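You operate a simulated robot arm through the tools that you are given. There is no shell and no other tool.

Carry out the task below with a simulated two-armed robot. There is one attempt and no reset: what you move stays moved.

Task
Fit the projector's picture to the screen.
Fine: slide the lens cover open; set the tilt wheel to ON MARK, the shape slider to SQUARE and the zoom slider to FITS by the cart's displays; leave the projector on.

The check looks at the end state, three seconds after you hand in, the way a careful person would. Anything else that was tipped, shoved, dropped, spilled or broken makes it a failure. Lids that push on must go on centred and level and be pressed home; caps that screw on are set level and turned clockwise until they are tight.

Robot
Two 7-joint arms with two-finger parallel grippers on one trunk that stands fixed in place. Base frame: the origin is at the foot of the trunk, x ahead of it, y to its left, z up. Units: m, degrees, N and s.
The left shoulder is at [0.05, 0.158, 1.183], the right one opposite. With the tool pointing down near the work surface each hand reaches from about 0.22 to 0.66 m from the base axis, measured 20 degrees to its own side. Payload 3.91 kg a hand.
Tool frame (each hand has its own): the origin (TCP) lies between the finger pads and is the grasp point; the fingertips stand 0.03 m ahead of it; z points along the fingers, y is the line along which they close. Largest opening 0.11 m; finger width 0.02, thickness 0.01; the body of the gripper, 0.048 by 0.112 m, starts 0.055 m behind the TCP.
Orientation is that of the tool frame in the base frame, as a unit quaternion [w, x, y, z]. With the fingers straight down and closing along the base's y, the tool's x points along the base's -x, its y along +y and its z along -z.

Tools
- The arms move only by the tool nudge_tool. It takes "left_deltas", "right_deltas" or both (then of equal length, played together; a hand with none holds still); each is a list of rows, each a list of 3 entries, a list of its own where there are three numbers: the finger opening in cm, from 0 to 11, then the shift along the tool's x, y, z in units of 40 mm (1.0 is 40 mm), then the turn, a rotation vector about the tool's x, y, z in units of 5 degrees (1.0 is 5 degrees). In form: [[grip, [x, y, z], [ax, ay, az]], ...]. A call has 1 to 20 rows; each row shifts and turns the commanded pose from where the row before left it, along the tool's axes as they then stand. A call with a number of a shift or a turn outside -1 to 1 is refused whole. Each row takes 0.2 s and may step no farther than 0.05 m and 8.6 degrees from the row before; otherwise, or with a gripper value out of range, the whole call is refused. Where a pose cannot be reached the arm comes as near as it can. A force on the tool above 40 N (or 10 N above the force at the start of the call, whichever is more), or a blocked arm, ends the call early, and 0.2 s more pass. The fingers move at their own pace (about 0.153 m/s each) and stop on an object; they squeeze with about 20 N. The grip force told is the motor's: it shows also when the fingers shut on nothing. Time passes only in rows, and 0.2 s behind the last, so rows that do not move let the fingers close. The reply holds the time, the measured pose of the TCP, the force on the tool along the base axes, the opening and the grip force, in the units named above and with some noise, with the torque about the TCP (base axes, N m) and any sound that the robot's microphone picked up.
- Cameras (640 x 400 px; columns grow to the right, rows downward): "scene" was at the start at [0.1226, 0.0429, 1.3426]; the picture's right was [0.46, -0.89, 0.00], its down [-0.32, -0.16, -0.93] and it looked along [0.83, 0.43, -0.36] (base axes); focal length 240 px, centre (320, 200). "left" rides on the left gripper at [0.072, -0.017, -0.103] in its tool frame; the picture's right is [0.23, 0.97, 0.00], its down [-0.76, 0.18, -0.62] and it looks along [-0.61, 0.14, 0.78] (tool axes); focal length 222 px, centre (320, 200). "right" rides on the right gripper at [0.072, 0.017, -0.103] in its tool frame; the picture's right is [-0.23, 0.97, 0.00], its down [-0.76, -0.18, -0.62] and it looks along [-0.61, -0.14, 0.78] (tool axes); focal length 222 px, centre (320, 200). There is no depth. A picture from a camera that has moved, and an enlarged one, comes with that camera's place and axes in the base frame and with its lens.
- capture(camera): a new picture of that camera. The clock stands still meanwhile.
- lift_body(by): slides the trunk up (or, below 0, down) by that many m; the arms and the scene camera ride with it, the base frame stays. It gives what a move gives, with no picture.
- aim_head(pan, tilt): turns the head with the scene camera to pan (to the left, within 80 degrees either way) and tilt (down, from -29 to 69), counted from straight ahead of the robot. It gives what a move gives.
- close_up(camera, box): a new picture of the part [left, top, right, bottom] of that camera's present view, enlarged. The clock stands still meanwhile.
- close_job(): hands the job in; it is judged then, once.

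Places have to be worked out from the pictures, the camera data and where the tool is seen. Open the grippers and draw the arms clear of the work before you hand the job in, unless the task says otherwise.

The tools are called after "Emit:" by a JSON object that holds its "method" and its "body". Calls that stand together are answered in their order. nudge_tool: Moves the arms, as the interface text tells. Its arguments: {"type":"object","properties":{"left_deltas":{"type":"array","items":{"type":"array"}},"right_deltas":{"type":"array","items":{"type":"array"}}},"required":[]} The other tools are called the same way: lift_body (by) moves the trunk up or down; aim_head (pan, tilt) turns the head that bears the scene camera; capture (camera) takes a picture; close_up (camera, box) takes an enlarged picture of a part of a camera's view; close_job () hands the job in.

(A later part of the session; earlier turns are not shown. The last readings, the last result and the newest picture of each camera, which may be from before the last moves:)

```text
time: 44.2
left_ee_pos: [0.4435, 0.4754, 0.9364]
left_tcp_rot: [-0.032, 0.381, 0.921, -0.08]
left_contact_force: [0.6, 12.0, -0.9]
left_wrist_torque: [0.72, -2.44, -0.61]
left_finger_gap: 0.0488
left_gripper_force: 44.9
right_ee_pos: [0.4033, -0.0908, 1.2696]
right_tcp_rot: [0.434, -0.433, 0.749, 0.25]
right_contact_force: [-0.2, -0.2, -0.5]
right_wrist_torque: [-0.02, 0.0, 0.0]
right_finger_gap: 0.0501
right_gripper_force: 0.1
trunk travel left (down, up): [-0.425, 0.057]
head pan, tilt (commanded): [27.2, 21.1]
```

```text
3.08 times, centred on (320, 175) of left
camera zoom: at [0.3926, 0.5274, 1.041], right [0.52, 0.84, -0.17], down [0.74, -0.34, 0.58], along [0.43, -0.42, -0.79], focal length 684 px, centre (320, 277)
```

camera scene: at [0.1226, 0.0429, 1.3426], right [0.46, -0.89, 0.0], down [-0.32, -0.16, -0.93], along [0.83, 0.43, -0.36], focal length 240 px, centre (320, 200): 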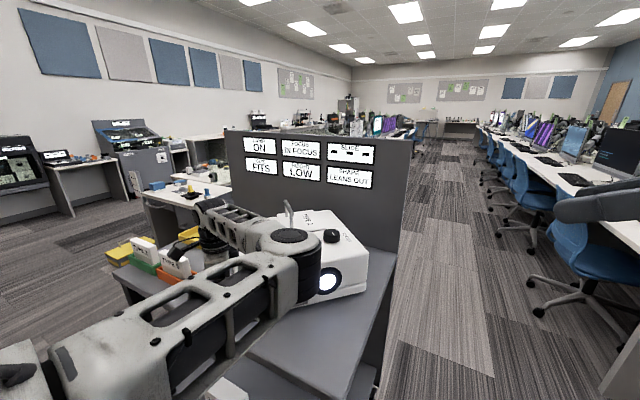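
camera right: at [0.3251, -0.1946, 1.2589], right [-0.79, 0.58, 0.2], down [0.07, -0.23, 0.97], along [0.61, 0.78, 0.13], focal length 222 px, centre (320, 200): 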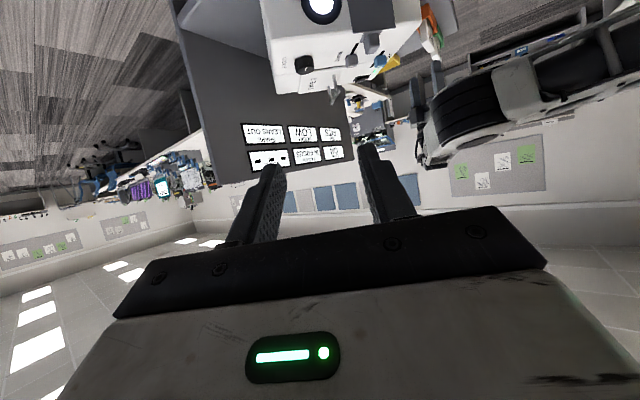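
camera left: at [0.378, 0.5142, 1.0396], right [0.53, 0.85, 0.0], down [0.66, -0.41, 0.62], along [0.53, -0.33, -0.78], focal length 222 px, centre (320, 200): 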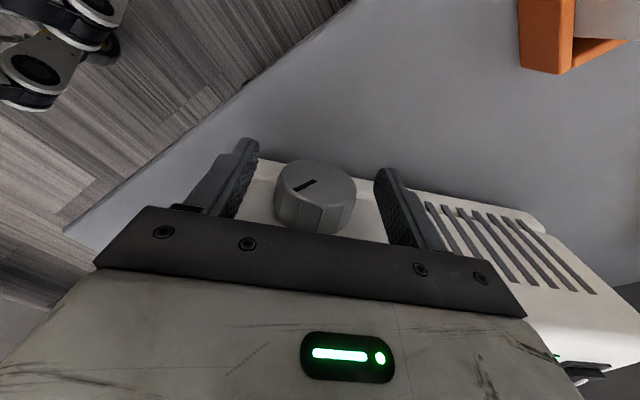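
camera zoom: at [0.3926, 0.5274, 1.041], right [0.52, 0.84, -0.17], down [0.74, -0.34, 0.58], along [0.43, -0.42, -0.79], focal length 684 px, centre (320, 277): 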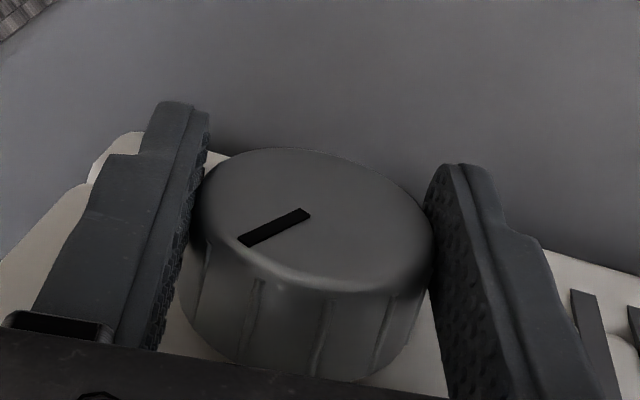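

The wheel turns with the hand and HEIGHT is still LOW. I continue rolling another 20°.

Emit:
{"method": "nudge_tool", "body": {"left_deltas": [[3, [0, 0.0175, 0], [1, 0, 0]], [3, [0, 0.0175, 0], [1, 0, 0]], [3, [0, 0.0175, 0], [1, 0, 0]], [3, [0, 0.0175, 0], [1, 0, 0]], [3, [0, 0, 0], [0, 0, 0]]]}}

Emit:
{"method": "close_up", "body": {"camera": "scene", "box": [230, 130, 390, 195]}}

Emit:
{"method": "capture", "body": {"camera": "left"}}

```text
time: 45.0
left_ee_pos: [0.4469, 0.479, 0.943]
left_tcp_rot: [-0.072, 0.376, 0.907, -0.174]
left_contact_force: [9.4, 13.7, 20.4]
left_wrist_torque: [-0.46, -0.79, 0.29]
left_finger_gap: 0.0498
left_gripper_force: 19.9
right_ee_pos: [0.4029, -0.0926, 1.2709]
right_tcp_rot: [0.433, -0.433, 0.75, 0.249]
right_contact_force: [-0.3, -0.1, -0.4]
right_wrist_torque: [0.01, 0.0, 0.0]
right_finger_gap: 0.05
right_gripper_force: 0.0
trunk travel left (down, up): [-0.425, 0.057]
head pan, tilt (commanded): [27.2, 21.1]
stopped in row 3 (left hand): the force on the tool passed its limit at 46 N (the readings are from after the stop); the commanded pose is now the measured one
```

```text
4.00 times, centred on (310, 162) of scene
camera zoom: at [0.1219, 0.0425, 1.3426], right [0.46, -0.89, 0.0], down [-0.32, -0.16, -0.93], along [0.83, 0.43, -0.36], focal length 958 px, centre (360, 350)
```

zoom: 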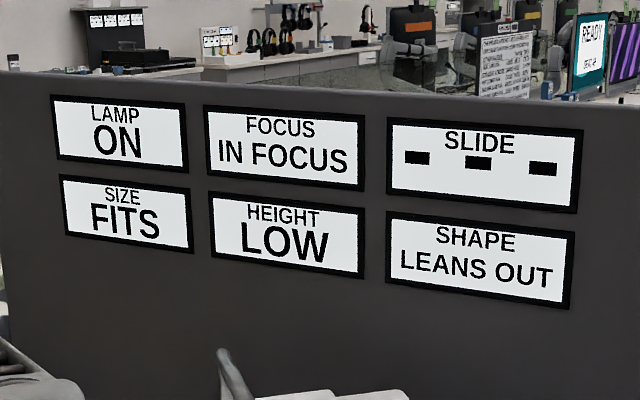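

```text
taken
camera left: at [0.4116, 0.5463, 1.0451], right [0.48, 0.8, -0.36], down [0.82, -0.26, 0.51], along [0.32, -0.54, -0.78], focal length 222 px, centre (320, 200)
```

left: 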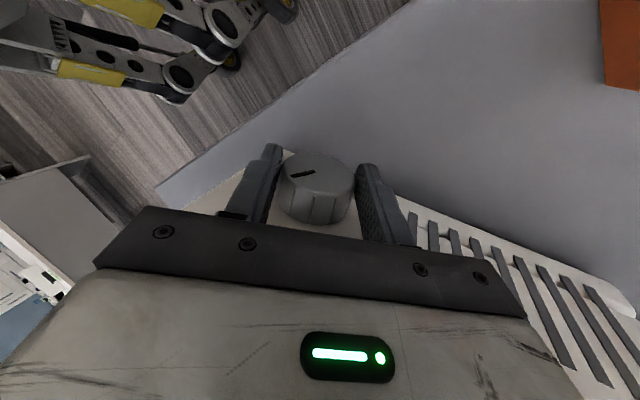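

The force limit tripped: the wheel stopped after roughly 10–12° and the fingers slipped, so that is the end of travel on the LOW side and the other direction is the one needed. I open the fingers and re-centre on the wheel at this tilt.

Emit:
{"method": "nudge_tool", "body": {"left_deltas": [[5, [0, 0, 0], [0, 0, 0]], [7.5, [0, 0, 0], [0, 0, 0]], [7.5, [0, -0.08, 0.21], [0, 0, 0]], [7.5, [0, 0, 0], [0, 0, 0]]]}}

Emit:
{"method": "close_up", "body": {"camera": "left", "box": [220, 110, 420, 240]}}

Emit:
{"method": "capture", "body": {"camera": "scene"}}

```text
time: 45.7
left_ee_pos: [0.4481, 0.4783, 0.9429]
left_tcp_rot: [-0.071, 0.375, 0.908, -0.174]
left_contact_force: [-3.6, -1.7, 7.7]
left_wrist_torque: [0.1, -0.51, -0.04]
left_finger_gap: 0.0752
left_gripper_force: 0.0
right_ee_pos: [0.4014, -0.0932, 1.2703]
right_tcp_rot: [0.434, -0.433, 0.749, 0.251]
right_contact_force: [0.6, 0.8, -0.7]
right_wrist_torque: [-0.01, 0.02, -0.01]
right_finger_gap: 0.0501
right_gripper_force: 0.0
trunk travel left (down, up): [-0.425, 0.057]
head pan, tilt (commanded): [27.2, 21.1]
stopped in row 3 (left hand): the force on the tool passed its limit at 45 N (the readings are from after the stop); the commanded pose is now the measured one
```

```text
3.08 times, centred on (320, 175) of left
camera zoom: at [0.411, 0.5453, 1.045], right [0.48, 0.8, -0.36], down [0.82, -0.26, 0.51], along [0.32, -0.54, -0.78], focal length 684 px, centre (320, 277)
```

zoom: 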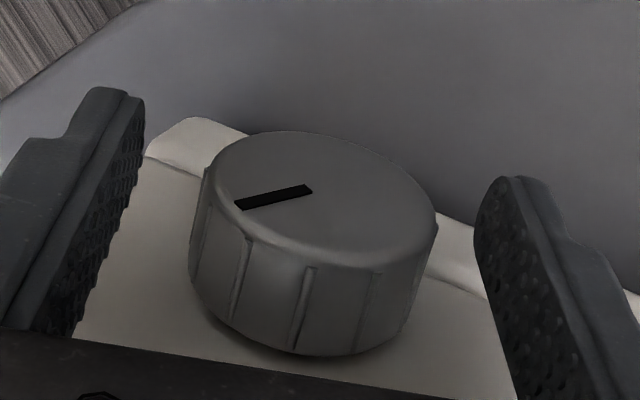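

```text
taken
camera scene: at [0.1215, 0.0419, 1.3422], right [0.46, -0.89, 0.0], down [-0.32, -0.16, -0.93], along [0.83, 0.43, -0.36], focal length 240 px, centre (320, 200)
```

scene: 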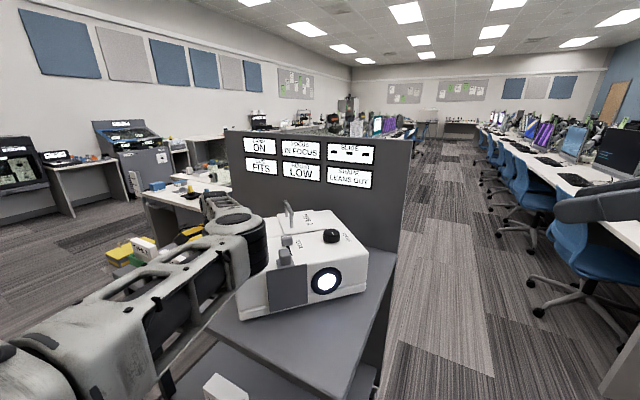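

Even open, the hand is blocked: at this tilt the gripper's palm edge overlaps the projector's top-left edge, so the earlier stop may have been that and not the wheel. I retreat along the tool axis, level the hand, and will come back with the hand leaned 30° away from the projector.

Emit:
{"method": "nudge_tool", "body": {"left_deltas": [[8, [0, 0, -0.4], [0, 0, 0]], [8, [0, 0, -0.7], [0, 0, 0]], [8, [0, 0, -0.7], [0, 0, 0]], [8, [0, 0, -0.7], [0, 0, 0]], [8, [0, 0, 0], [-1, 0, 0]], [8, [0, 0, 0], [-1, 0, 0]], [8, [0, 0, 0], [-1, 0, 0]], [8, [0, 0, 0], [-1, 0, 0]], [8, [0, 0, 0], [-0.34, 0, 0]], [8, [0.5, 0, 0], [0, 0, 0]], [8, [0.5, 0, 0], [0, -1, 0]], [8, [0, 0, 0], [0, -1, 0]], [8, [0, 0, 0], [0, -1, 0]], [8, [0, 0, 0], [0, -1, 0]], [8, [0, 0, 0], [0, -1, 0]], [8, [0, 0, 0], [0, -1, 0]], [8, [0, 0, 0], [0, 0, 0]]]}}

Emit:
{"method": "capture", "body": {"camera": "left"}}

Emit:
{"method": "capture", "body": {"camera": "scene"}}

```text
time: 49.3
left_ee_pos: [0.4466, 0.5335, 1.0346]
left_tcp_rot: [0.241, 0.37, 0.892, -0.101]
left_contact_force: [0.1, -0.1, 0.2]
left_wrist_torque: [0.03, 0.0, 0.02]
left_finger_gap: 0.08
left_gripper_force: 0.0
right_ee_pos: [0.4043, -0.0913, 1.2702]
right_tcp_rot: [0.433, -0.433, 0.75, 0.25]
right_contact_force: [0.3, -0.7, 0.4]
right_wrist_torque: [-0.03, 0.03, 0.02]
right_finger_gap: 0.0499
right_gripper_force: 0.0
trunk travel left (down, up): [-0.425, 0.057]
head pan, tilt (commanded): [27.2, 21.1]
```

```text
taken
camera left: at [0.353, 0.6021, 1.0874], right [0.55, 0.83, -0.12], down [0.37, -0.12, 0.92], along [0.75, -0.55, -0.37], focal length 222 px, centre (320, 200)
```

left: 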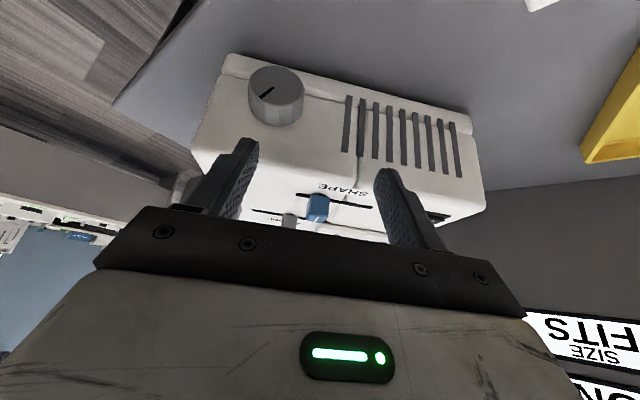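

```text
taken
camera scene: at [0.1226, 0.0429, 1.3425], right [0.46, -0.89, 0.0], down [-0.32, -0.16, -0.93], along [0.83, 0.43, -0.36], focal length 240 px, centre (320, 200)
```

scene: 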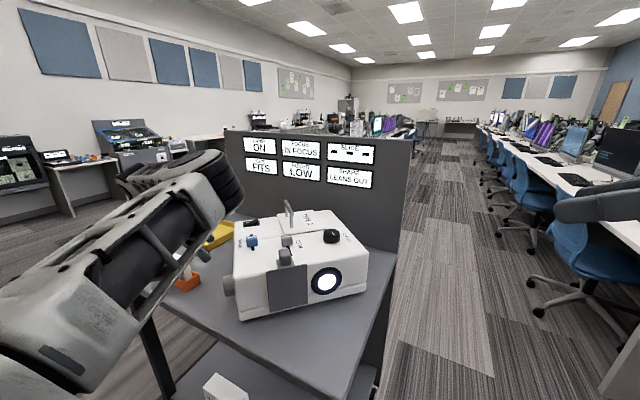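

The lean is 30° exactly. I enlarge the wheel in this view to check its mark and position.

Emit:
{"method": "close_up", "body": {"camera": "left", "box": [180, 30, 380, 160]}}

Emit:
{"method": "close_up", "body": {"camera": "scene", "box": [200, 200, 390, 330]}}

```text
3.08 times, centred on (280, 95) of left
camera zoom: at [0.353, 0.6021, 1.0874], right [0.55, 0.83, -0.12], down [0.37, -0.12, 0.92], along [0.75, -0.55, -0.37], focal length 684 px, centre (443, 523)
```

zoom: 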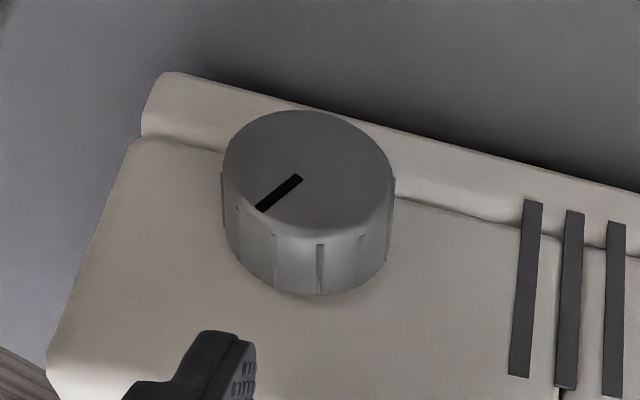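

```text
3.08 times, centred on (295, 265) of scene
camera zoom: at [0.1226, 0.0429, 1.3425], right [0.46, -0.89, 0.0], down [-0.32, -0.16, -0.93], along [0.83, 0.43, -0.36], focal length 737 px, centre (397, 0)
```

zoom: 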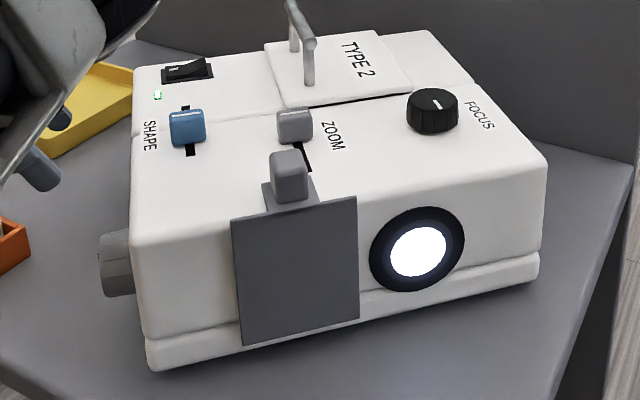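

The projector has not moved; the wheel's mark now points about 60° above the front horizontal (it started near 54°). I line the leaned hand up with the wheel at a 5 cm standoff.

Emit:
{"method": "nudge_tool", "body": {"left_deltas": [[8, [0, -0.6, 0], [0, 0, 0]], [8, [0, -0.57, 0], [0, 0, 0]], [8, [0.335, 0, 0.55], [0, 0, 0]], [8, [0, 0, 0.6], [0, 0, 0]], [8, [0, 0, 0], [0, 0, 0]]]}}

Emit:
{"method": "capture", "body": {"camera": "left"}}

```text
time: 50.5
left_ee_pos: [0.4207, 0.4929, 0.9875]
left_tcp_rot: [0.24, 0.369, 0.892, -0.1]
left_contact_force: [-0.1, 0.1, -0.3]
left_wrist_torque: [0.04, 0.01, 0.02]
left_finger_gap: 0.0801
left_gripper_force: 0.0
right_ee_pos: [0.4034, -0.0925, 1.2714]
right_tcp_rot: [0.432, -0.433, 0.75, 0.25]
right_contact_force: [0.1, -0.9, 0.4]
right_wrist_torque: [0.0, 0.0, 0.0]
right_finger_gap: 0.0502
right_gripper_force: 0.0
trunk travel left (down, up): [-0.425, 0.057]
head pan, tilt (commanded): [27.2, 21.1]
```

```text
taken
camera left: at [0.3267, 0.5612, 1.0407], right [0.55, 0.83, -0.12], down [0.37, -0.12, 0.92], along [0.75, -0.55, -0.37], focal length 222 px, centre (320, 200)
```

left: 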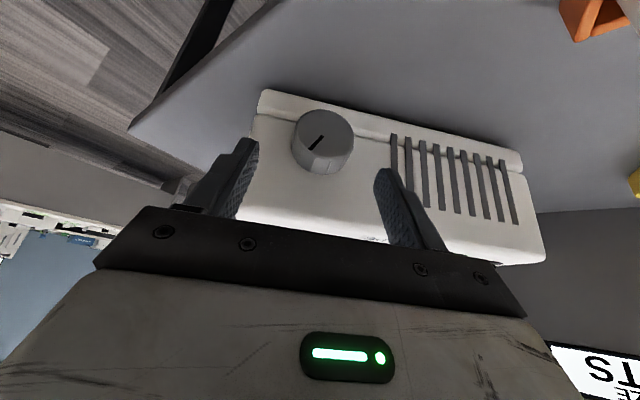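

Alignment looks right: the wheel sits on the approach line. I advance 5 cm along the tool axis with the fingers open.

Emit:
{"method": "nudge_tool", "body": {"left_deltas": [[8, [0, 0, 0.4], [0, 0, 0]], [8, [0, 0, 0.4], [0, 0, 0]], [8, [0, 0, 0.4], [0, 0, 0]], [8, [0, 0, 0.05], [0, 0, 0]], [8, [0, 0, 0], [0, 0, 0]]]}}

Emit:
{"method": "capture", "body": {"camera": "left"}}

```text
time: 51.7
left_ee_pos: [0.4386, 0.4727, 0.9437]
left_tcp_rot: [0.239, 0.369, 0.892, -0.1]
left_contact_force: [0.3, 1.2, -0.4]
left_wrist_torque: [-0.01, 0.0, -0.03]
left_finger_gap: 0.0802
left_gripper_force: 0.1
right_ee_pos: [0.404, -0.0925, 1.2708]
right_tcp_rot: [0.433, -0.433, 0.75, 0.25]
right_contact_force: [-0.4, -0.5, -0.3]
right_wrist_torque: [0.0, 0.01, -0.02]
right_finger_gap: 0.0503
right_gripper_force: 0.1
trunk travel left (down, up): [-0.425, 0.057]
head pan, tilt (commanded): [27.2, 21.1]
```

```text
taken
camera left: at [0.3449, 0.5428, 0.997], right [0.55, 0.83, -0.12], down [0.37, -0.12, 0.92], along [0.75, -0.55, -0.37], focal length 222 px, centre (320, 200)
```

left: 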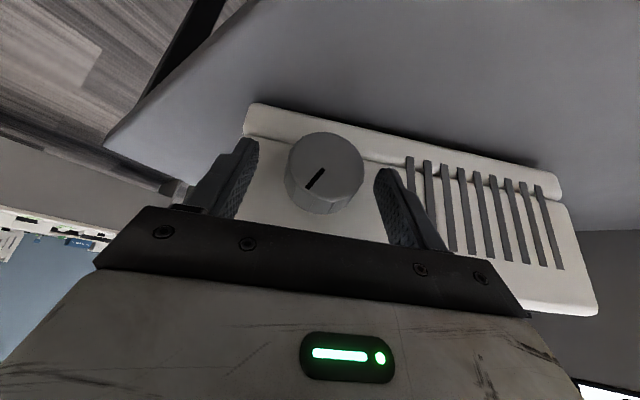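

No contact and well centred (wheel about 2 mm to the rear). I trim that and close on the wheel.

Emit:
{"method": "nudge_tool", "body": {"left_deltas": [[8, [0, 0.05, 0], [0, 0, 0]], [6, [0, 0, 0], [0, 0, 0]], [3, [0, 0, 0], [0, 0, 0]], [3, [0, 0, 0], [0, 0, 0]]]}}

Emit:
{"method": "close_up", "body": {"camera": "left", "box": [220, 100, 420, 230]}}

```text
time: 52.7
left_ee_pos: [0.44, 0.4752, 0.9444]
left_tcp_rot: [0.241, 0.369, 0.892, -0.098]
left_contact_force: [9.3, 8.6, 4.0]
left_wrist_torque: [0.29, 0.0, 0.51]
left_finger_gap: 0.0509
left_gripper_force: 44.2
right_ee_pos: [0.4054, -0.0916, 1.2704]
right_tcp_rot: [0.434, -0.432, 0.75, 0.25]
right_contact_force: [0.0, 0.8, 0.2]
right_wrist_torque: [0.03, -0.03, 0.0]
right_finger_gap: 0.0501
right_gripper_force: 0.0
trunk travel left (down, up): [-0.425, 0.057]
head pan, tilt (commanded): [27.2, 21.1]
```

```text
3.08 times, centred on (320, 165) of left
camera zoom: at [0.3471, 0.5445, 0.9976], right [0.55, 0.83, -0.11], down [0.37, -0.12, 0.92], along [0.75, -0.55, -0.37], focal length 684 px, centre (320, 308)
```

zoom: 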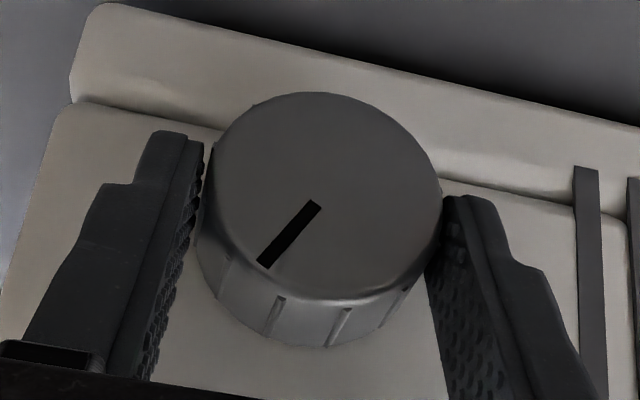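

Gripped across the full 5 cm diameter. I roll 10° about the axle (tool rotation vector (0.866, 0, −0.5)) with a small compensating shift, and read.

Emit:
{"method": "nudge_tool", "body": {"left_deltas": [[3, [0, 0.03, 0], [0, 0, 0]], [3, [0, 0.034, 0], [0.866, 0, -0.5]], [3, [0, 0.034, 0], [0.866, 0, -0.5]], [3, [0, 0, 0], [0, 0, 0]]]}}

Emit:
{"method": "close_up", "body": {"camera": "left", "box": [220, 100, 420, 230]}}

Emit:
{"method": "close_up", "body": {"camera": "right", "box": [230, 110, 360, 180]}}

```text
time: 53.7
left_ee_pos: [0.4421, 0.4776, 0.9444]
left_tcp_rot: [0.208, 0.348, 0.897, -0.176]
left_contact_force: [9.3, 8.6, 9.3]
left_wrist_torque: [0.18, -0.12, -0.13]
left_finger_gap: 0.0508
left_gripper_force: 45.4
right_ee_pos: [0.4045, -0.0932, 1.2711]
right_tcp_rot: [0.433, -0.433, 0.75, 0.25]
right_contact_force: [-0.4, 0.2, 1.0]
right_wrist_torque: [0.03, 0.0, -0.01]
right_finger_gap: 0.0498
right_gripper_force: 0.1
trunk travel left (down, up): [-0.425, 0.057]
head pan, tilt (commanded): [27.2, 21.1]
```

```text
3.08 times, centred on (320, 165) of left
camera zoom: at [0.3565, 0.5541, 0.9994], right [0.53, 0.8, -0.28], down [0.48, -0.01, 0.88], along [0.7, -0.6, -0.39], focal length 684 px, centre (320, 308)
```

zoom: 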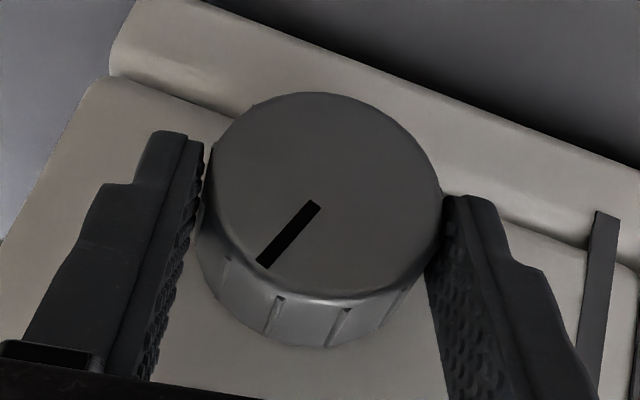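

```text
4.92 times, centred on (295, 145) of right
camera zoom: at [0.3255, -0.1943, 1.2589], right [-0.79, 0.58, 0.2], down [0.07, -0.23, 0.97], along [0.61, 0.78, 0.13], focal length 1094 px, centre (443, 471)
```

zoom: 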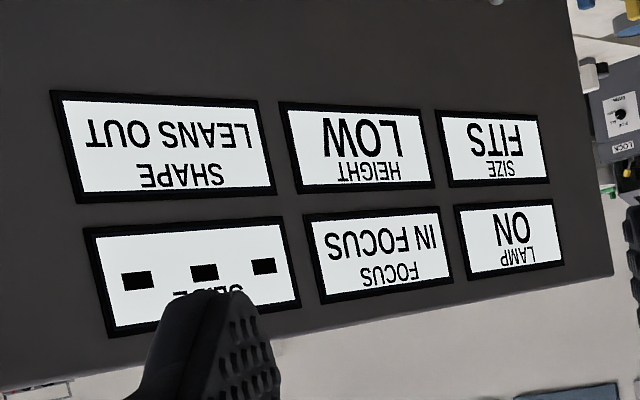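

The wheel turns freely with low torque. I continue another 20° in the same direction.

Emit:
{"method": "nudge_tool", "body": {"left_deltas": [[3, [0, 0.055, -0.015], [0.866, 0, -0.5]], [3, [0, 0.034, 0], [0.866, 0, -0.5]], [3, [0, 0.034, 0], [0.866, 0, -0.5]], [3, [0, 0.034, 0], [0.866, 0, -0.5]], [3, [0, 0, 0], [0, 0, 0]]]}}

Emit:
{"method": "close_up", "body": {"camera": "left", "box": [220, 100, 420, 230]}}

Emit:
{"method": "close_up", "body": {"camera": "right", "box": [230, 110, 360, 180]}}

```text
time: 54.9
left_ee_pos: [0.4467, 0.4835, 0.943]
left_tcp_rot: [0.136, 0.295, 0.887, -0.328]
left_contact_force: [16.5, 3.0, 7.0]
left_wrist_torque: [0.24, -0.42, 0.08]
left_finger_gap: 0.0506
left_gripper_force: 45.0
right_ee_pos: [0.4033, -0.0933, 1.2695]
right_tcp_rot: [0.433, -0.432, 0.751, 0.25]
right_contact_force: [0.2, 0.6, 0.4]
right_wrist_torque: [0.01, 0.02, 0.01]
right_finger_gap: 0.0502
right_gripper_force: 0.0
trunk travel left (down, up): [-0.425, 0.057]
head pan, tilt (commanded): [27.2, 21.1]
```

```text
3.08 times, centred on (320, 165) of left
camera zoom: at [0.3746, 0.5725, 0.9961], right [0.42, 0.69, -0.59], down [0.68, 0.19, 0.71], along [0.6, -0.69, -0.39], focal length 684 px, centre (320, 308)
```

zoom: 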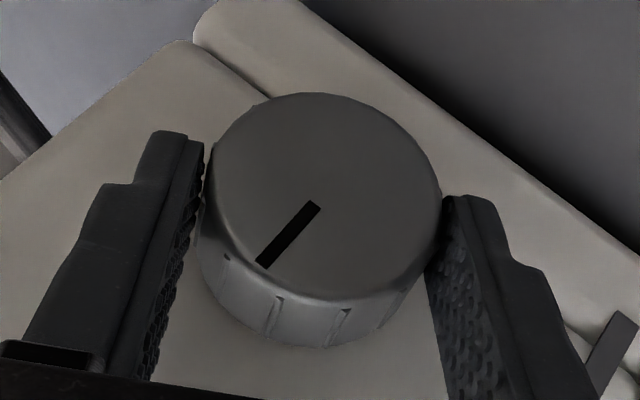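

```text
4.92 times, centred on (295, 145) of right
camera zoom: at [0.3262, -0.1948, 1.2584], right [-0.79, 0.58, 0.2], down [0.08, -0.23, 0.97], along [0.61, 0.78, 0.13], focal length 1094 px, centre (443, 471)
```

zoom: 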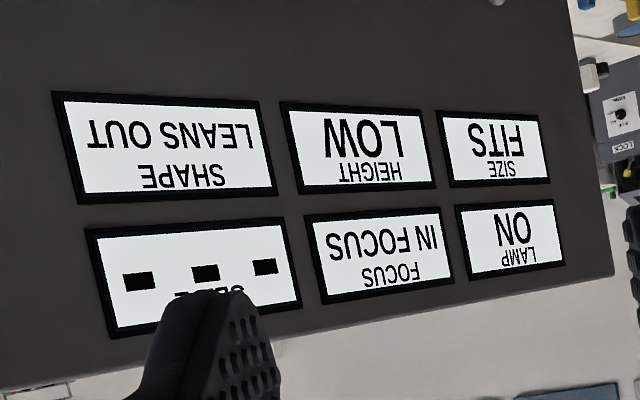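

The mark now points about straight up and HEIGHT is still LOW. I check the scene for clearances before going further.

Emit:
{"method": "capture", "body": {"camera": "scene"}}

Emit:
{"method": "capture", "body": {"camera": "left"}}

```text
taken
camera scene: at [0.1238, 0.0427, 1.3424], right [0.46, -0.89, 0.0], down [-0.32, -0.16, -0.93], along [0.83, 0.43, -0.36], focal length 240 px, centre (320, 200)
```

scene: 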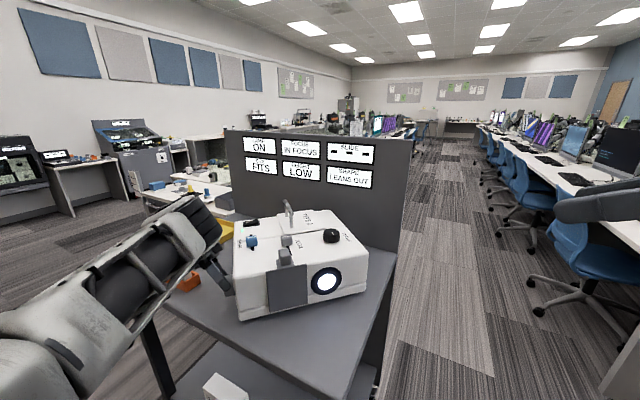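

```text
taken
camera left: at [0.3746, 0.5725, 0.9961], right [0.42, 0.69, -0.59], down [0.68, 0.19, 0.71], along [0.6, -0.69, -0.39], focal length 222 px, centre (320, 200)
```

left: 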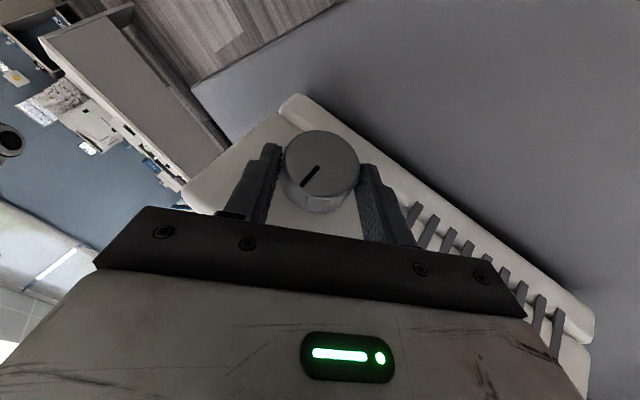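

Clearances look fine. I turn 15° more.

Emit:
{"method": "nudge_tool", "body": {"left_deltas": [[3, [0, 0.034, 0], [0.866, 0, -0.5]], [3, [0, 0.034, 0], [0.866, 0, -0.5]], [3, [0, 0.034, 0], [0.866, 0, -0.5]], [3, [0, 0, 0], [0, 0, 0]]]}}

Emit:
{"method": "close_up", "body": {"camera": "left", "box": [220, 100, 420, 230]}}

Emit:
{"method": "close_up", "body": {"camera": "right", "box": [230, 110, 360, 180]}}

```text
time: 55.6
left_ee_pos: [0.4474, 0.4869, 0.9398]
left_tcp_rot: [0.097, 0.257, 0.874, -0.401]
left_contact_force: [16.2, 7.0, -15.9]
left_wrist_torque: [0.77, -0.07, 0.63]
left_finger_gap: 0.0498
left_gripper_force: 45.0
left hand out of reach, approached as far as the arm can: row 3
right_ee_pos: [0.4051, -0.091, 1.2706]
right_tcp_rot: [0.431, -0.434, 0.751, 0.25]
right_contact_force: [0.7, 0.3, -0.1]
right_wrist_torque: [0.01, -0.03, -0.02]
right_finger_gap: 0.05
right_gripper_force: 0.1
trunk travel left (down, up): [-0.425, 0.057]
head pan, tilt (commanded): [27.2, 21.1]
stopped in row 3 (left hand): the force on the tool passed its limit at 42 N (the readings are from after the stop); the commanded pose is now the measured one
```

```text
3.08 times, centred on (320, 165) of left
camera zoom: at [0.3807, 0.5813, 0.9912], right [0.32, 0.62, -0.72], down [0.76, 0.28, 0.58], along [0.56, -0.74, -0.38], focal length 684 px, centre (320, 308)
```

zoom: 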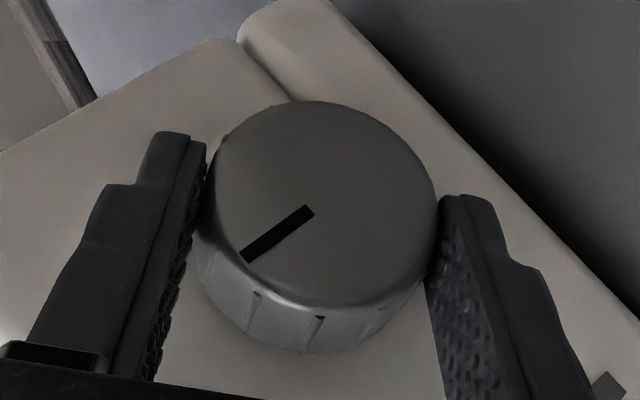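

```text
4.92 times, centred on (295, 145) of right
camera zoom: at [0.3268, -0.1932, 1.2584], right [-0.79, 0.58, 0.2], down [0.08, -0.22, 0.97], along [0.61, 0.78, 0.13], focal length 1094 px, centre (443, 471)
```

zoom: 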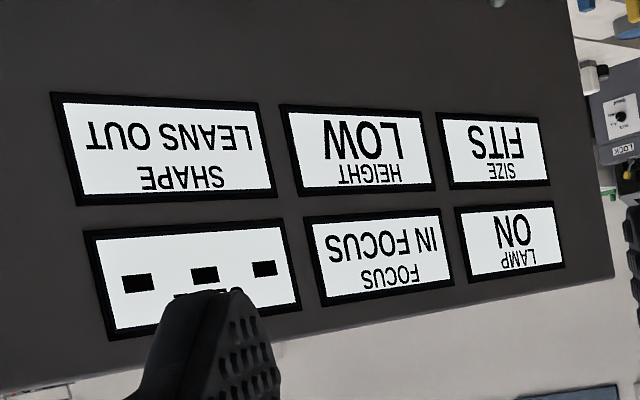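

The wheel stayed with its mark straight up while the hand went on and slipped, so that is the LOW-side stop. I reverse and turn the wheel the other way, 20° first.

Emit:
{"method": "nudge_tool", "body": {"left_deltas": [[3, [0, -0.034, 0], [-0.866, 0, 0.5]], [3, [0, -0.034, 0], [-0.866, 0, 0.5]], [3, [0, -0.034, 0], [-0.866, 0, 0.5]], [3, [0, -0.034, 0], [-0.866, 0, 0.5]], [3, [0, 0, 0], [0, 0, 0]]]}}

Emit:
{"method": "close_up", "body": {"camera": "left", "box": [220, 100, 420, 230]}}

Emit:
{"method": "close_up", "body": {"camera": "right", "box": [230, 110, 360, 180]}}

```text
time: 56.8
left_ee_pos: [0.4433, 0.4827, 0.9427]
left_tcp_rot: [0.166, 0.315, 0.898, -0.26]
left_contact_force: [8.4, -0.5, -28.7]
left_wrist_torque: [0.05, -0.35, 0.42]
left_finger_gap: 0.0494
left_gripper_force: 45.5
right_ee_pos: [0.4053, -0.0908, 1.2699]
right_tcp_rot: [0.431, -0.433, 0.751, 0.25]
right_contact_force: [0.8, 0.3, -0.1]
right_wrist_torque: [0.0, 0.03, 0.03]
right_finger_gap: 0.0503
right_gripper_force: 0.0
trunk travel left (down, up): [-0.425, 0.057]
head pan, tilt (commanded): [27.2, 21.1]
```

```text
3.08 times, centred on (320, 165) of left
camera zoom: at [0.3642, 0.5649, 0.9989], right [0.47, 0.76, -0.46], down [0.6, 0.11, 0.79], along [0.65, -0.64, -0.4], focal length 684 px, centre (320, 308)
```

zoom: 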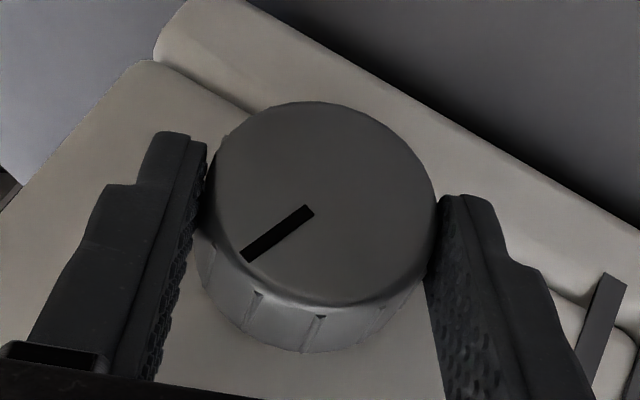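

```text
4.92 times, centred on (295, 145) of right
camera zoom: at [0.3279, -0.1925, 1.2582], right [-0.79, 0.59, 0.2], down [0.08, -0.22, 0.97], along [0.61, 0.78, 0.13], focal length 1094 px, centre (443, 471)
```

zoom: 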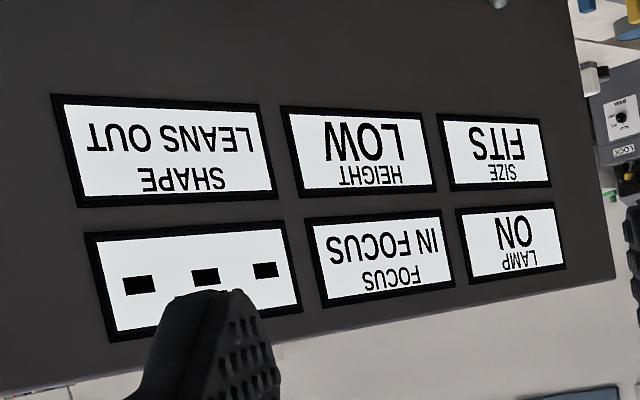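

The wheel follows. A −29 N vertical load has built up from the earlier slip, so I ease about 3 mm down along the tool axis, then turn another 20°.

Emit:
{"method": "nudge_tool", "body": {"left_deltas": [[3, [0, 0.02, 0.07], [0, 0, 0]], [3, [0, -0.034, 0], [-0.866, 0, 0.5]], [3, [0, -0.034, 0], [-0.866, 0, 0.5]], [3, [0, -0.034, 0], [-0.866, 0, 0.5]], [3, [0, -0.034, 0], [-0.866, 0, 0.5]], [3, [0, 0, 0], [0, 0, 0]]]}}

Emit:
{"method": "close_up", "body": {"camera": "left", "box": [220, 100, 420, 230]}}

Emit:
{"method": "close_up", "body": {"camera": "right", "box": [230, 110, 360, 180]}}

```text
time: 58.2
left_ee_pos: [0.4385, 0.4771, 0.9443]
left_tcp_rot: [0.236, 0.363, 0.895, -0.106]
left_contact_force: [9.2, 15.3, 2.4]
left_wrist_torque: [0.33, -0.16, 0.71]
left_finger_gap: 0.0498
left_gripper_force: 45.0
right_ee_pos: [0.4039, -0.0905, 1.27]
right_tcp_rot: [0.433, -0.433, 0.75, 0.25]
right_contact_force: [0.2, 0.1, -0.4]
right_wrist_torque: [0.02, -0.01, 0.01]
right_finger_gap: 0.05
right_gripper_force: 0.3
trunk travel left (down, up): [-0.425, 0.057]
head pan, tilt (commanded): [27.2, 21.1]
```

```text
3.08 times, centred on (320, 165) of left
camera zoom: at [0.3454, 0.5463, 0.9975], right [0.54, 0.83, -0.13], down [0.38, -0.11, 0.92], along [0.75, -0.54, -0.38], focal length 684 px, centre (320, 308)
```

zoom: 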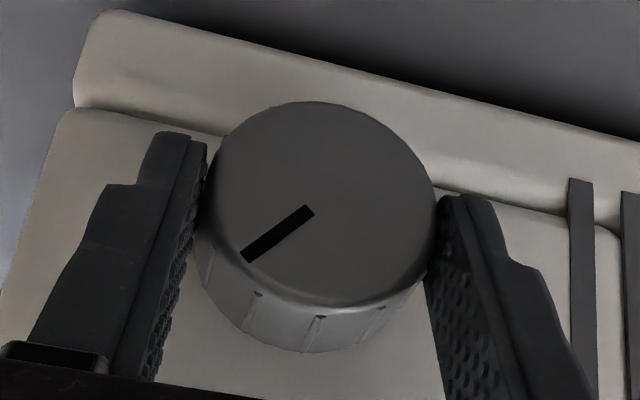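

```text
4.92 times, centred on (295, 145) of right
camera zoom: at [0.3259, -0.1931, 1.259], right [-0.79, 0.58, 0.2], down [0.08, -0.23, 0.97], along [0.61, 0.78, 0.13], focal length 1094 px, centre (443, 471)
```

zoom: 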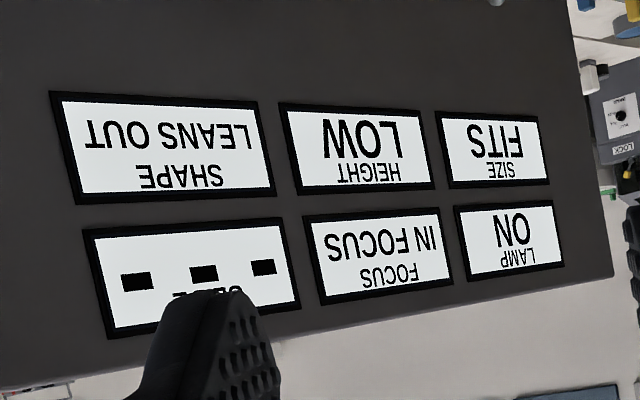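

Back at about the starting angle (mark ≈50°) and still LOW. I relieve the 17 N side load and carry on another 20° the same way.

Emit:
{"method": "nudge_tool", "body": {"left_deltas": [[3, [0, 0.04, 0], [0, 0, 0]], [3, [0, -0.034, 0], [-0.866, 0, 0.5]], [3, [0, -0.034, 0], [-0.866, 0, 0.5]], [3, [0, -0.034, 0], [-0.866, 0, 0.5]], [3, [0, -0.034, 0], [-0.866, 0, 0.5]], [3, [0, 0, 0], [0, 0, 0]]]}}

Emit:
{"method": "capture", "body": {"camera": "left"}}

Emit:
{"method": "close_up", "body": {"camera": "right", "box": [230, 110, 360, 180]}}

Emit:
{"method": "capture", "body": {"camera": "scene"}}

```text
time: 59.6
left_ee_pos: [0.4347, 0.4728, 0.9426]
left_tcp_rot: [0.295, 0.401, 0.866, 0.049]
left_contact_force: [-5.5, 6.5, -2.6]
left_wrist_torque: [-0.45, -0.43, -0.04]
left_finger_gap: 0.0495
left_gripper_force: 44.9
right_ee_pos: [0.4032, -0.0904, 1.2708]
right_tcp_rot: [0.432, -0.434, 0.75, 0.25]
right_contact_force: [0.1, -0.8, 0.2]
right_wrist_torque: [0.01, 0.01, -0.01]
right_finger_gap: 0.0499
right_gripper_force: 0.1
trunk travel left (down, up): [-0.425, 0.057]
head pan, tilt (commanded): [27.2, 21.1]
```

```text
taken
camera left: at [0.3291, 0.5298, 0.9881], right [0.53, 0.82, 0.21], down [0.16, -0.34, 0.93], along [0.83, -0.46, -0.31], focal length 222 px, centre (320, 200)
```

left: 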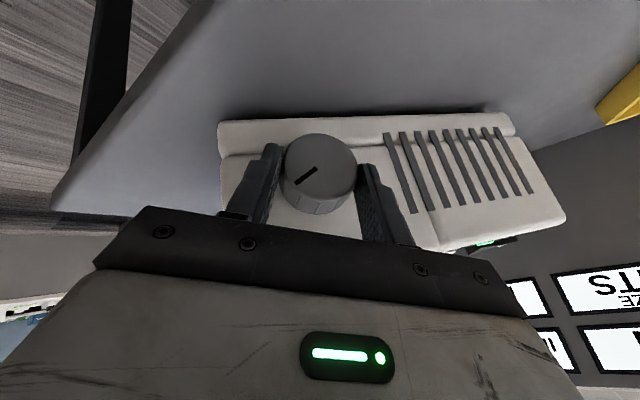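

```text
4.92 times, centred on (295, 145) of right
camera zoom: at [0.3246, -0.1938, 1.2592], right [-0.79, 0.58, 0.2], down [0.07, -0.23, 0.97], along [0.61, 0.78, 0.13], focal length 1094 px, centre (443, 471)
```

zoom: 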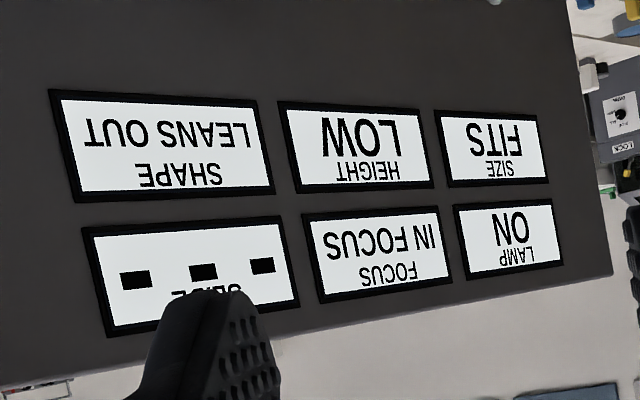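

```text
taken
camera scene: at [0.1221, 0.0439, 1.3425], right [0.46, -0.89, 0.0], down [-0.32, -0.17, -0.93], along [0.83, 0.43, -0.36], focal length 240 px, centre (320, 200)
```

scene: 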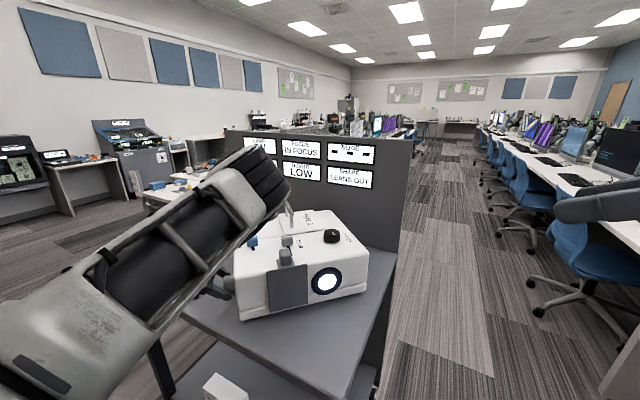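

Mark at about 30° above front and still LOW; loads are small. I continue another 15°.

Emit:
{"method": "nudge_tool", "body": {"left_deltas": [[3, [0, -0.034, 0], [-0.866, 0, 0.5]], [3, [0, -0.034, 0], [-0.866, 0, 0.5]], [3, [0, -0.034, 0], [-0.866, 0, 0.5]], [3, [0, 0, 0], [0, 0, 0]]]}}

Emit:
{"method": "capture", "body": {"camera": "left"}}

Emit:
{"method": "close_up", "body": {"camera": "right", "box": [230, 110, 360, 180]}}

```text
time: 60.6
left_ee_pos: [0.4306, 0.4706, 0.9419]
left_tcp_rot: [0.334, 0.421, 0.827, 0.165]
left_contact_force: [-15.8, -3.1, -8.6]
left_wrist_torque: [-0.55, -0.09, -0.42]
left_finger_gap: 0.0493
left_gripper_force: 45.1
right_ee_pos: [0.4027, -0.0932, 1.2704]
right_tcp_rot: [0.434, -0.433, 0.75, 0.25]
right_contact_force: [-1.2, 0.4, -0.1]
right_wrist_torque: [-0.01, 0.04, -0.02]
right_finger_gap: 0.05
right_gripper_force: 0.1
trunk travel left (down, up): [-0.425, 0.057]
head pan, tilt (commanded): [27.2, 21.1]
```

```text
taken
camera left: at [0.3187, 0.5192, 0.9761], right [0.47, 0.76, 0.45], down [0.0, -0.5, 0.86], along [0.88, -0.41, -0.24], focal length 222 px, centre (320, 200)
```

left: 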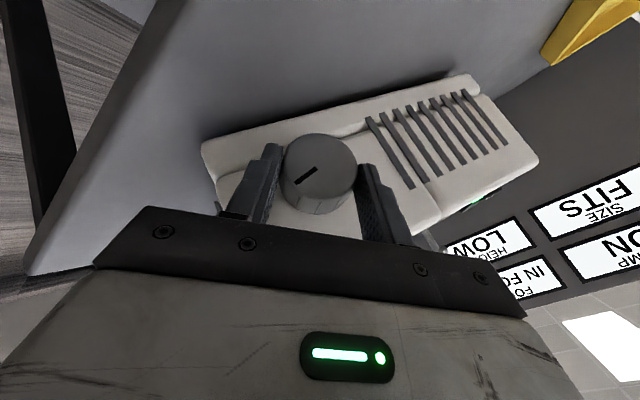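

```text
4.92 times, centred on (295, 145) of right
camera zoom: at [0.324, -0.1943, 1.2593], right [-0.79, 0.58, 0.2], down [0.07, -0.23, 0.97], along [0.61, 0.78, 0.14], focal length 1094 px, centre (443, 471)
```

zoom: 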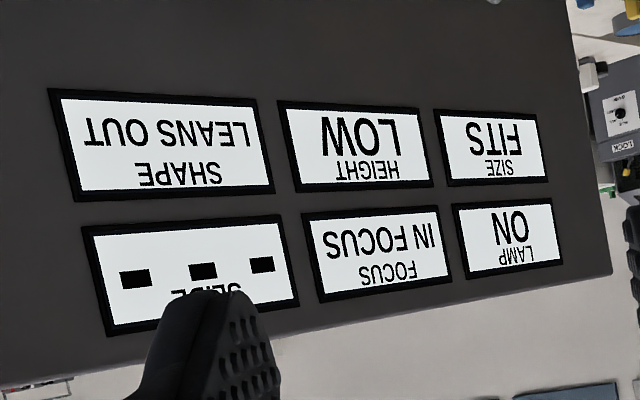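

Still LOW with the mark about 15° above front. I relieve the −13 N side load and turn 10° more.

Emit:
{"method": "nudge_tool", "body": {"left_deltas": [[3, [0, -0.03, 0.015], [0, 0, 0]], [3, [0, -0.034, 0], [-0.866, 0, 0.5]], [3, [0, -0.034, 0], [-0.866, 0, 0.5]], [3, [0, 0, 0], [0, 0, 0]]]}}

Emit:
{"method": "capture", "body": {"camera": "left"}}

Emit:
{"method": "close_up", "body": {"camera": "right", "box": [230, 110, 360, 180]}}

Emit:
{"method": "capture", "body": {"camera": "scene"}}

```text
time: 61.6
left_ee_pos: [0.4302, 0.4678, 0.9392]
left_tcp_rot: [0.358, 0.429, 0.794, 0.241]
left_contact_force: [-17.8, -1.9, -10.9]
left_wrist_torque: [-0.32, 0.15, -0.4]
left_finger_gap: 0.0494
left_gripper_force: 44.9
right_ee_pos: [0.4027, -0.0917, 1.2709]
right_tcp_rot: [0.434, -0.434, 0.749, 0.25]
right_contact_force: [-0.2, -0.1, 0.4]
right_wrist_torque: [-0.04, -0.01, -0.04]
right_finger_gap: 0.0503
right_gripper_force: 0.0
trunk travel left (down, up): [-0.425, 0.057]
head pan, tilt (commanded): [27.2, 21.1]
```

```text
taken
camera left: at [0.313, 0.5135, 0.9659], right [0.41, 0.69, 0.59], down [-0.11, -0.61, 0.79], along [0.91, -0.39, -0.17], focal length 222 px, centre (320, 200)
```

left: 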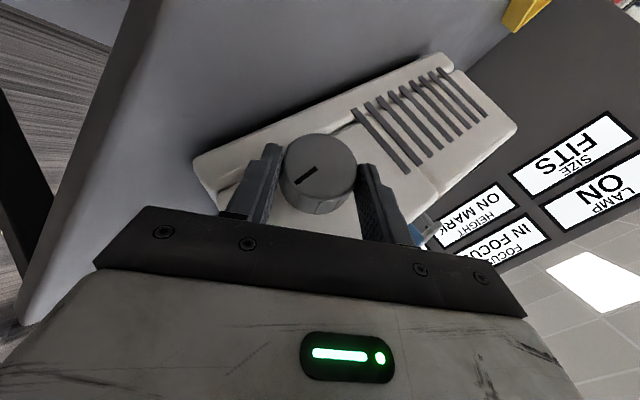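

```text
4.92 times, centred on (295, 145) of right
camera zoom: at [0.3241, -0.1939, 1.2593], right [-0.79, 0.58, 0.2], down [0.07, -0.23, 0.97], along [0.61, 0.78, 0.13], focal length 1094 px, centre (443, 471)
```

zoom: 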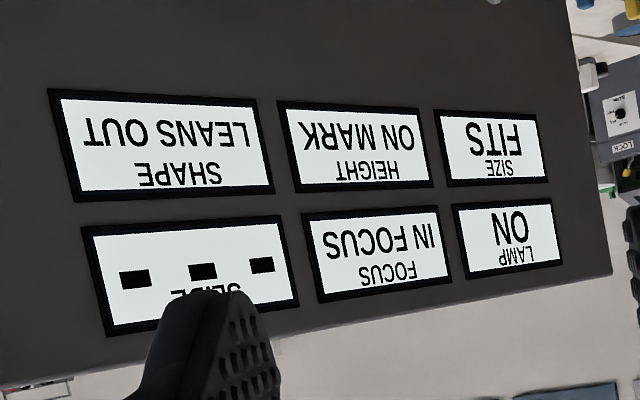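

```text
taken
camera scene: at [0.1215, 0.0437, 1.3426], right [0.46, -0.89, 0.0], down [-0.32, -0.16, -0.93], along [0.83, 0.43, -0.36], focal length 240 px, centre (320, 200)
```

scene: 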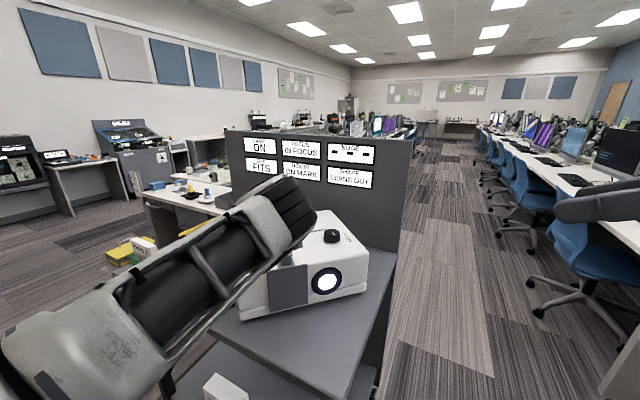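

HEIGHT reads ON MARK. I probe 5° further to see where the band ends so the wheel can be centred in it.

Emit:
{"method": "nudge_tool", "body": {"left_deltas": [[3, [0, -0.03, 0.02], [0, 0, 0]], [3, [0, -0.034, 0], [-0.866, 0, 0.5]], [3, [0, 0, 0], [0, 0, 0]]]}}

Emit:
{"method": "close_up", "body": {"camera": "right", "box": [230, 110, 360, 180]}}

Emit:
{"method": "close_up", "body": {"camera": "left", "box": [220, 100, 420, 230]}}

```text
time: 62.4
left_ee_pos: [0.4285, 0.4681, 0.9376]
left_tcp_rot: [0.369, 0.432, 0.773, 0.282]
left_contact_force: [-21.9, 2.4, -2.5]
left_wrist_torque: [0.08, 0.36, -0.91]
left_finger_gap: 0.0494
left_gripper_force: 45.2
right_ee_pos: [0.4011, -0.0924, 1.2709]
right_tcp_rot: [0.434, -0.434, 0.748, 0.251]
right_contact_force: [-0.6, -0.2, 0.7]
right_wrist_torque: [0.0, -0.03, 0.02]
right_finger_gap: 0.0501
right_gripper_force: 0.1
trunk travel left (down, up): [-0.425, 0.057]
head pan, tilt (commanded): [27.2, 21.1]
```

```text
4.92 times, centred on (295, 145) of right
camera zoom: at [0.323, -0.1942, 1.2597], right [-0.79, 0.58, 0.19], down [0.07, -0.23, 0.97], along [0.61, 0.78, 0.14], focal length 1094 px, centre (443, 471)
```

zoom: 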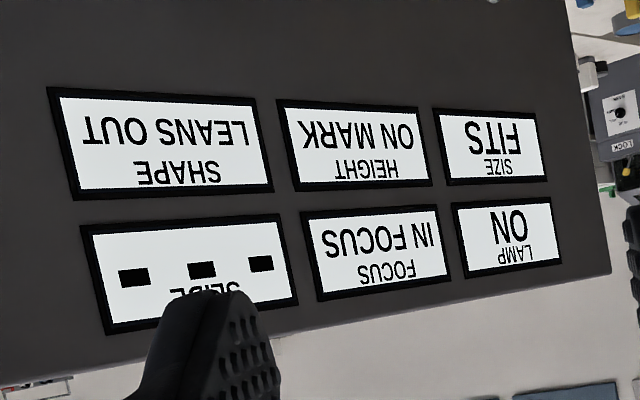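

```text
3.08 times, centred on (320, 165) of left
camera zoom: at [0.3104, 0.5107, 0.9598], right [0.37, 0.66, 0.66], down [-0.15, -0.66, 0.74], along [0.92, -0.37, -0.14], focal length 684 px, centre (320, 308)
```

zoom: 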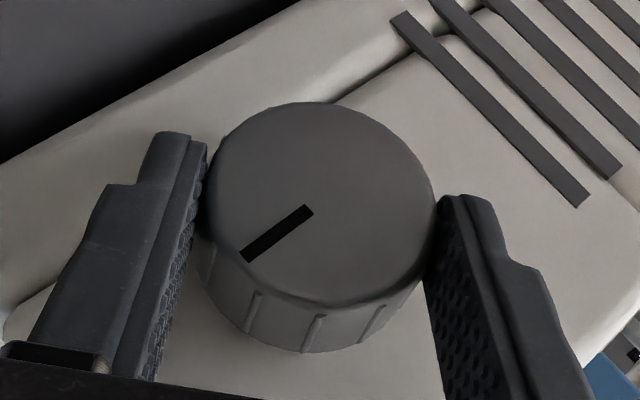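

Still ON MARK. I ease off a small axial load and probe one more 5° step.

Emit:
{"method": "nudge_tool", "body": {"left_deltas": [[3, [0.035, -0.03, 0], [0, 0, 0]], [3, [0, -0.034, 0], [-0.866, 0, 0.5]], [3, [0, 0, 0], [0, 0, 0]]]}}

Emit:
{"method": "close_up", "body": {"camera": "right", "box": [230, 110, 360, 180]}}

Emit:
{"method": "close_up", "body": {"camera": "left", "box": [220, 100, 420, 230]}}

```text
time: 63.2
left_ee_pos: [0.4272, 0.4667, 0.9361]
left_tcp_rot: [0.381, 0.434, 0.751, 0.319]
left_contact_force: [-19.2, -2.3, 6.8]
left_wrist_torque: [-0.23, -0.12, 0.17]
left_finger_gap: 0.0495
left_gripper_force: 44.8
right_ee_pos: [0.4007, -0.094, 1.2703]
right_tcp_rot: [0.434, -0.433, 0.749, 0.25]
right_contact_force: [0.3, -0.4, -0.9]
right_wrist_torque: [0.03, -0.01, -0.03]
right_finger_gap: 0.05
right_gripper_force: 0.0
trunk travel left (down, up): [-0.425, 0.057]
head pan, tilt (commanded): [27.2, 21.1]
```

```text
4.92 times, centred on (295, 145) of right
camera zoom: at [0.3226, -0.1953, 1.2597], right [-0.79, 0.58, 0.2], down [0.07, -0.23, 0.97], along [0.61, 0.78, 0.14], focal length 1094 px, centre (443, 471)
```

zoom: 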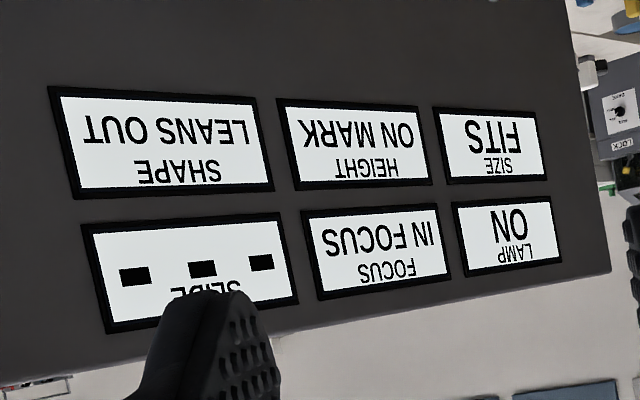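

```text
3.08 times, centred on (320, 165) of left
camera zoom: at [0.3084, 0.5088, 0.9532], right [0.32, 0.61, 0.72], down [-0.2, -0.7, 0.68], along [0.92, -0.37, -0.1], focal length 684 px, centre (320, 308)
```

zoom: 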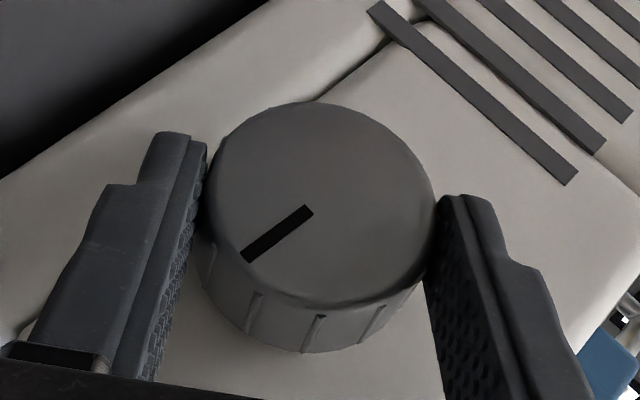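

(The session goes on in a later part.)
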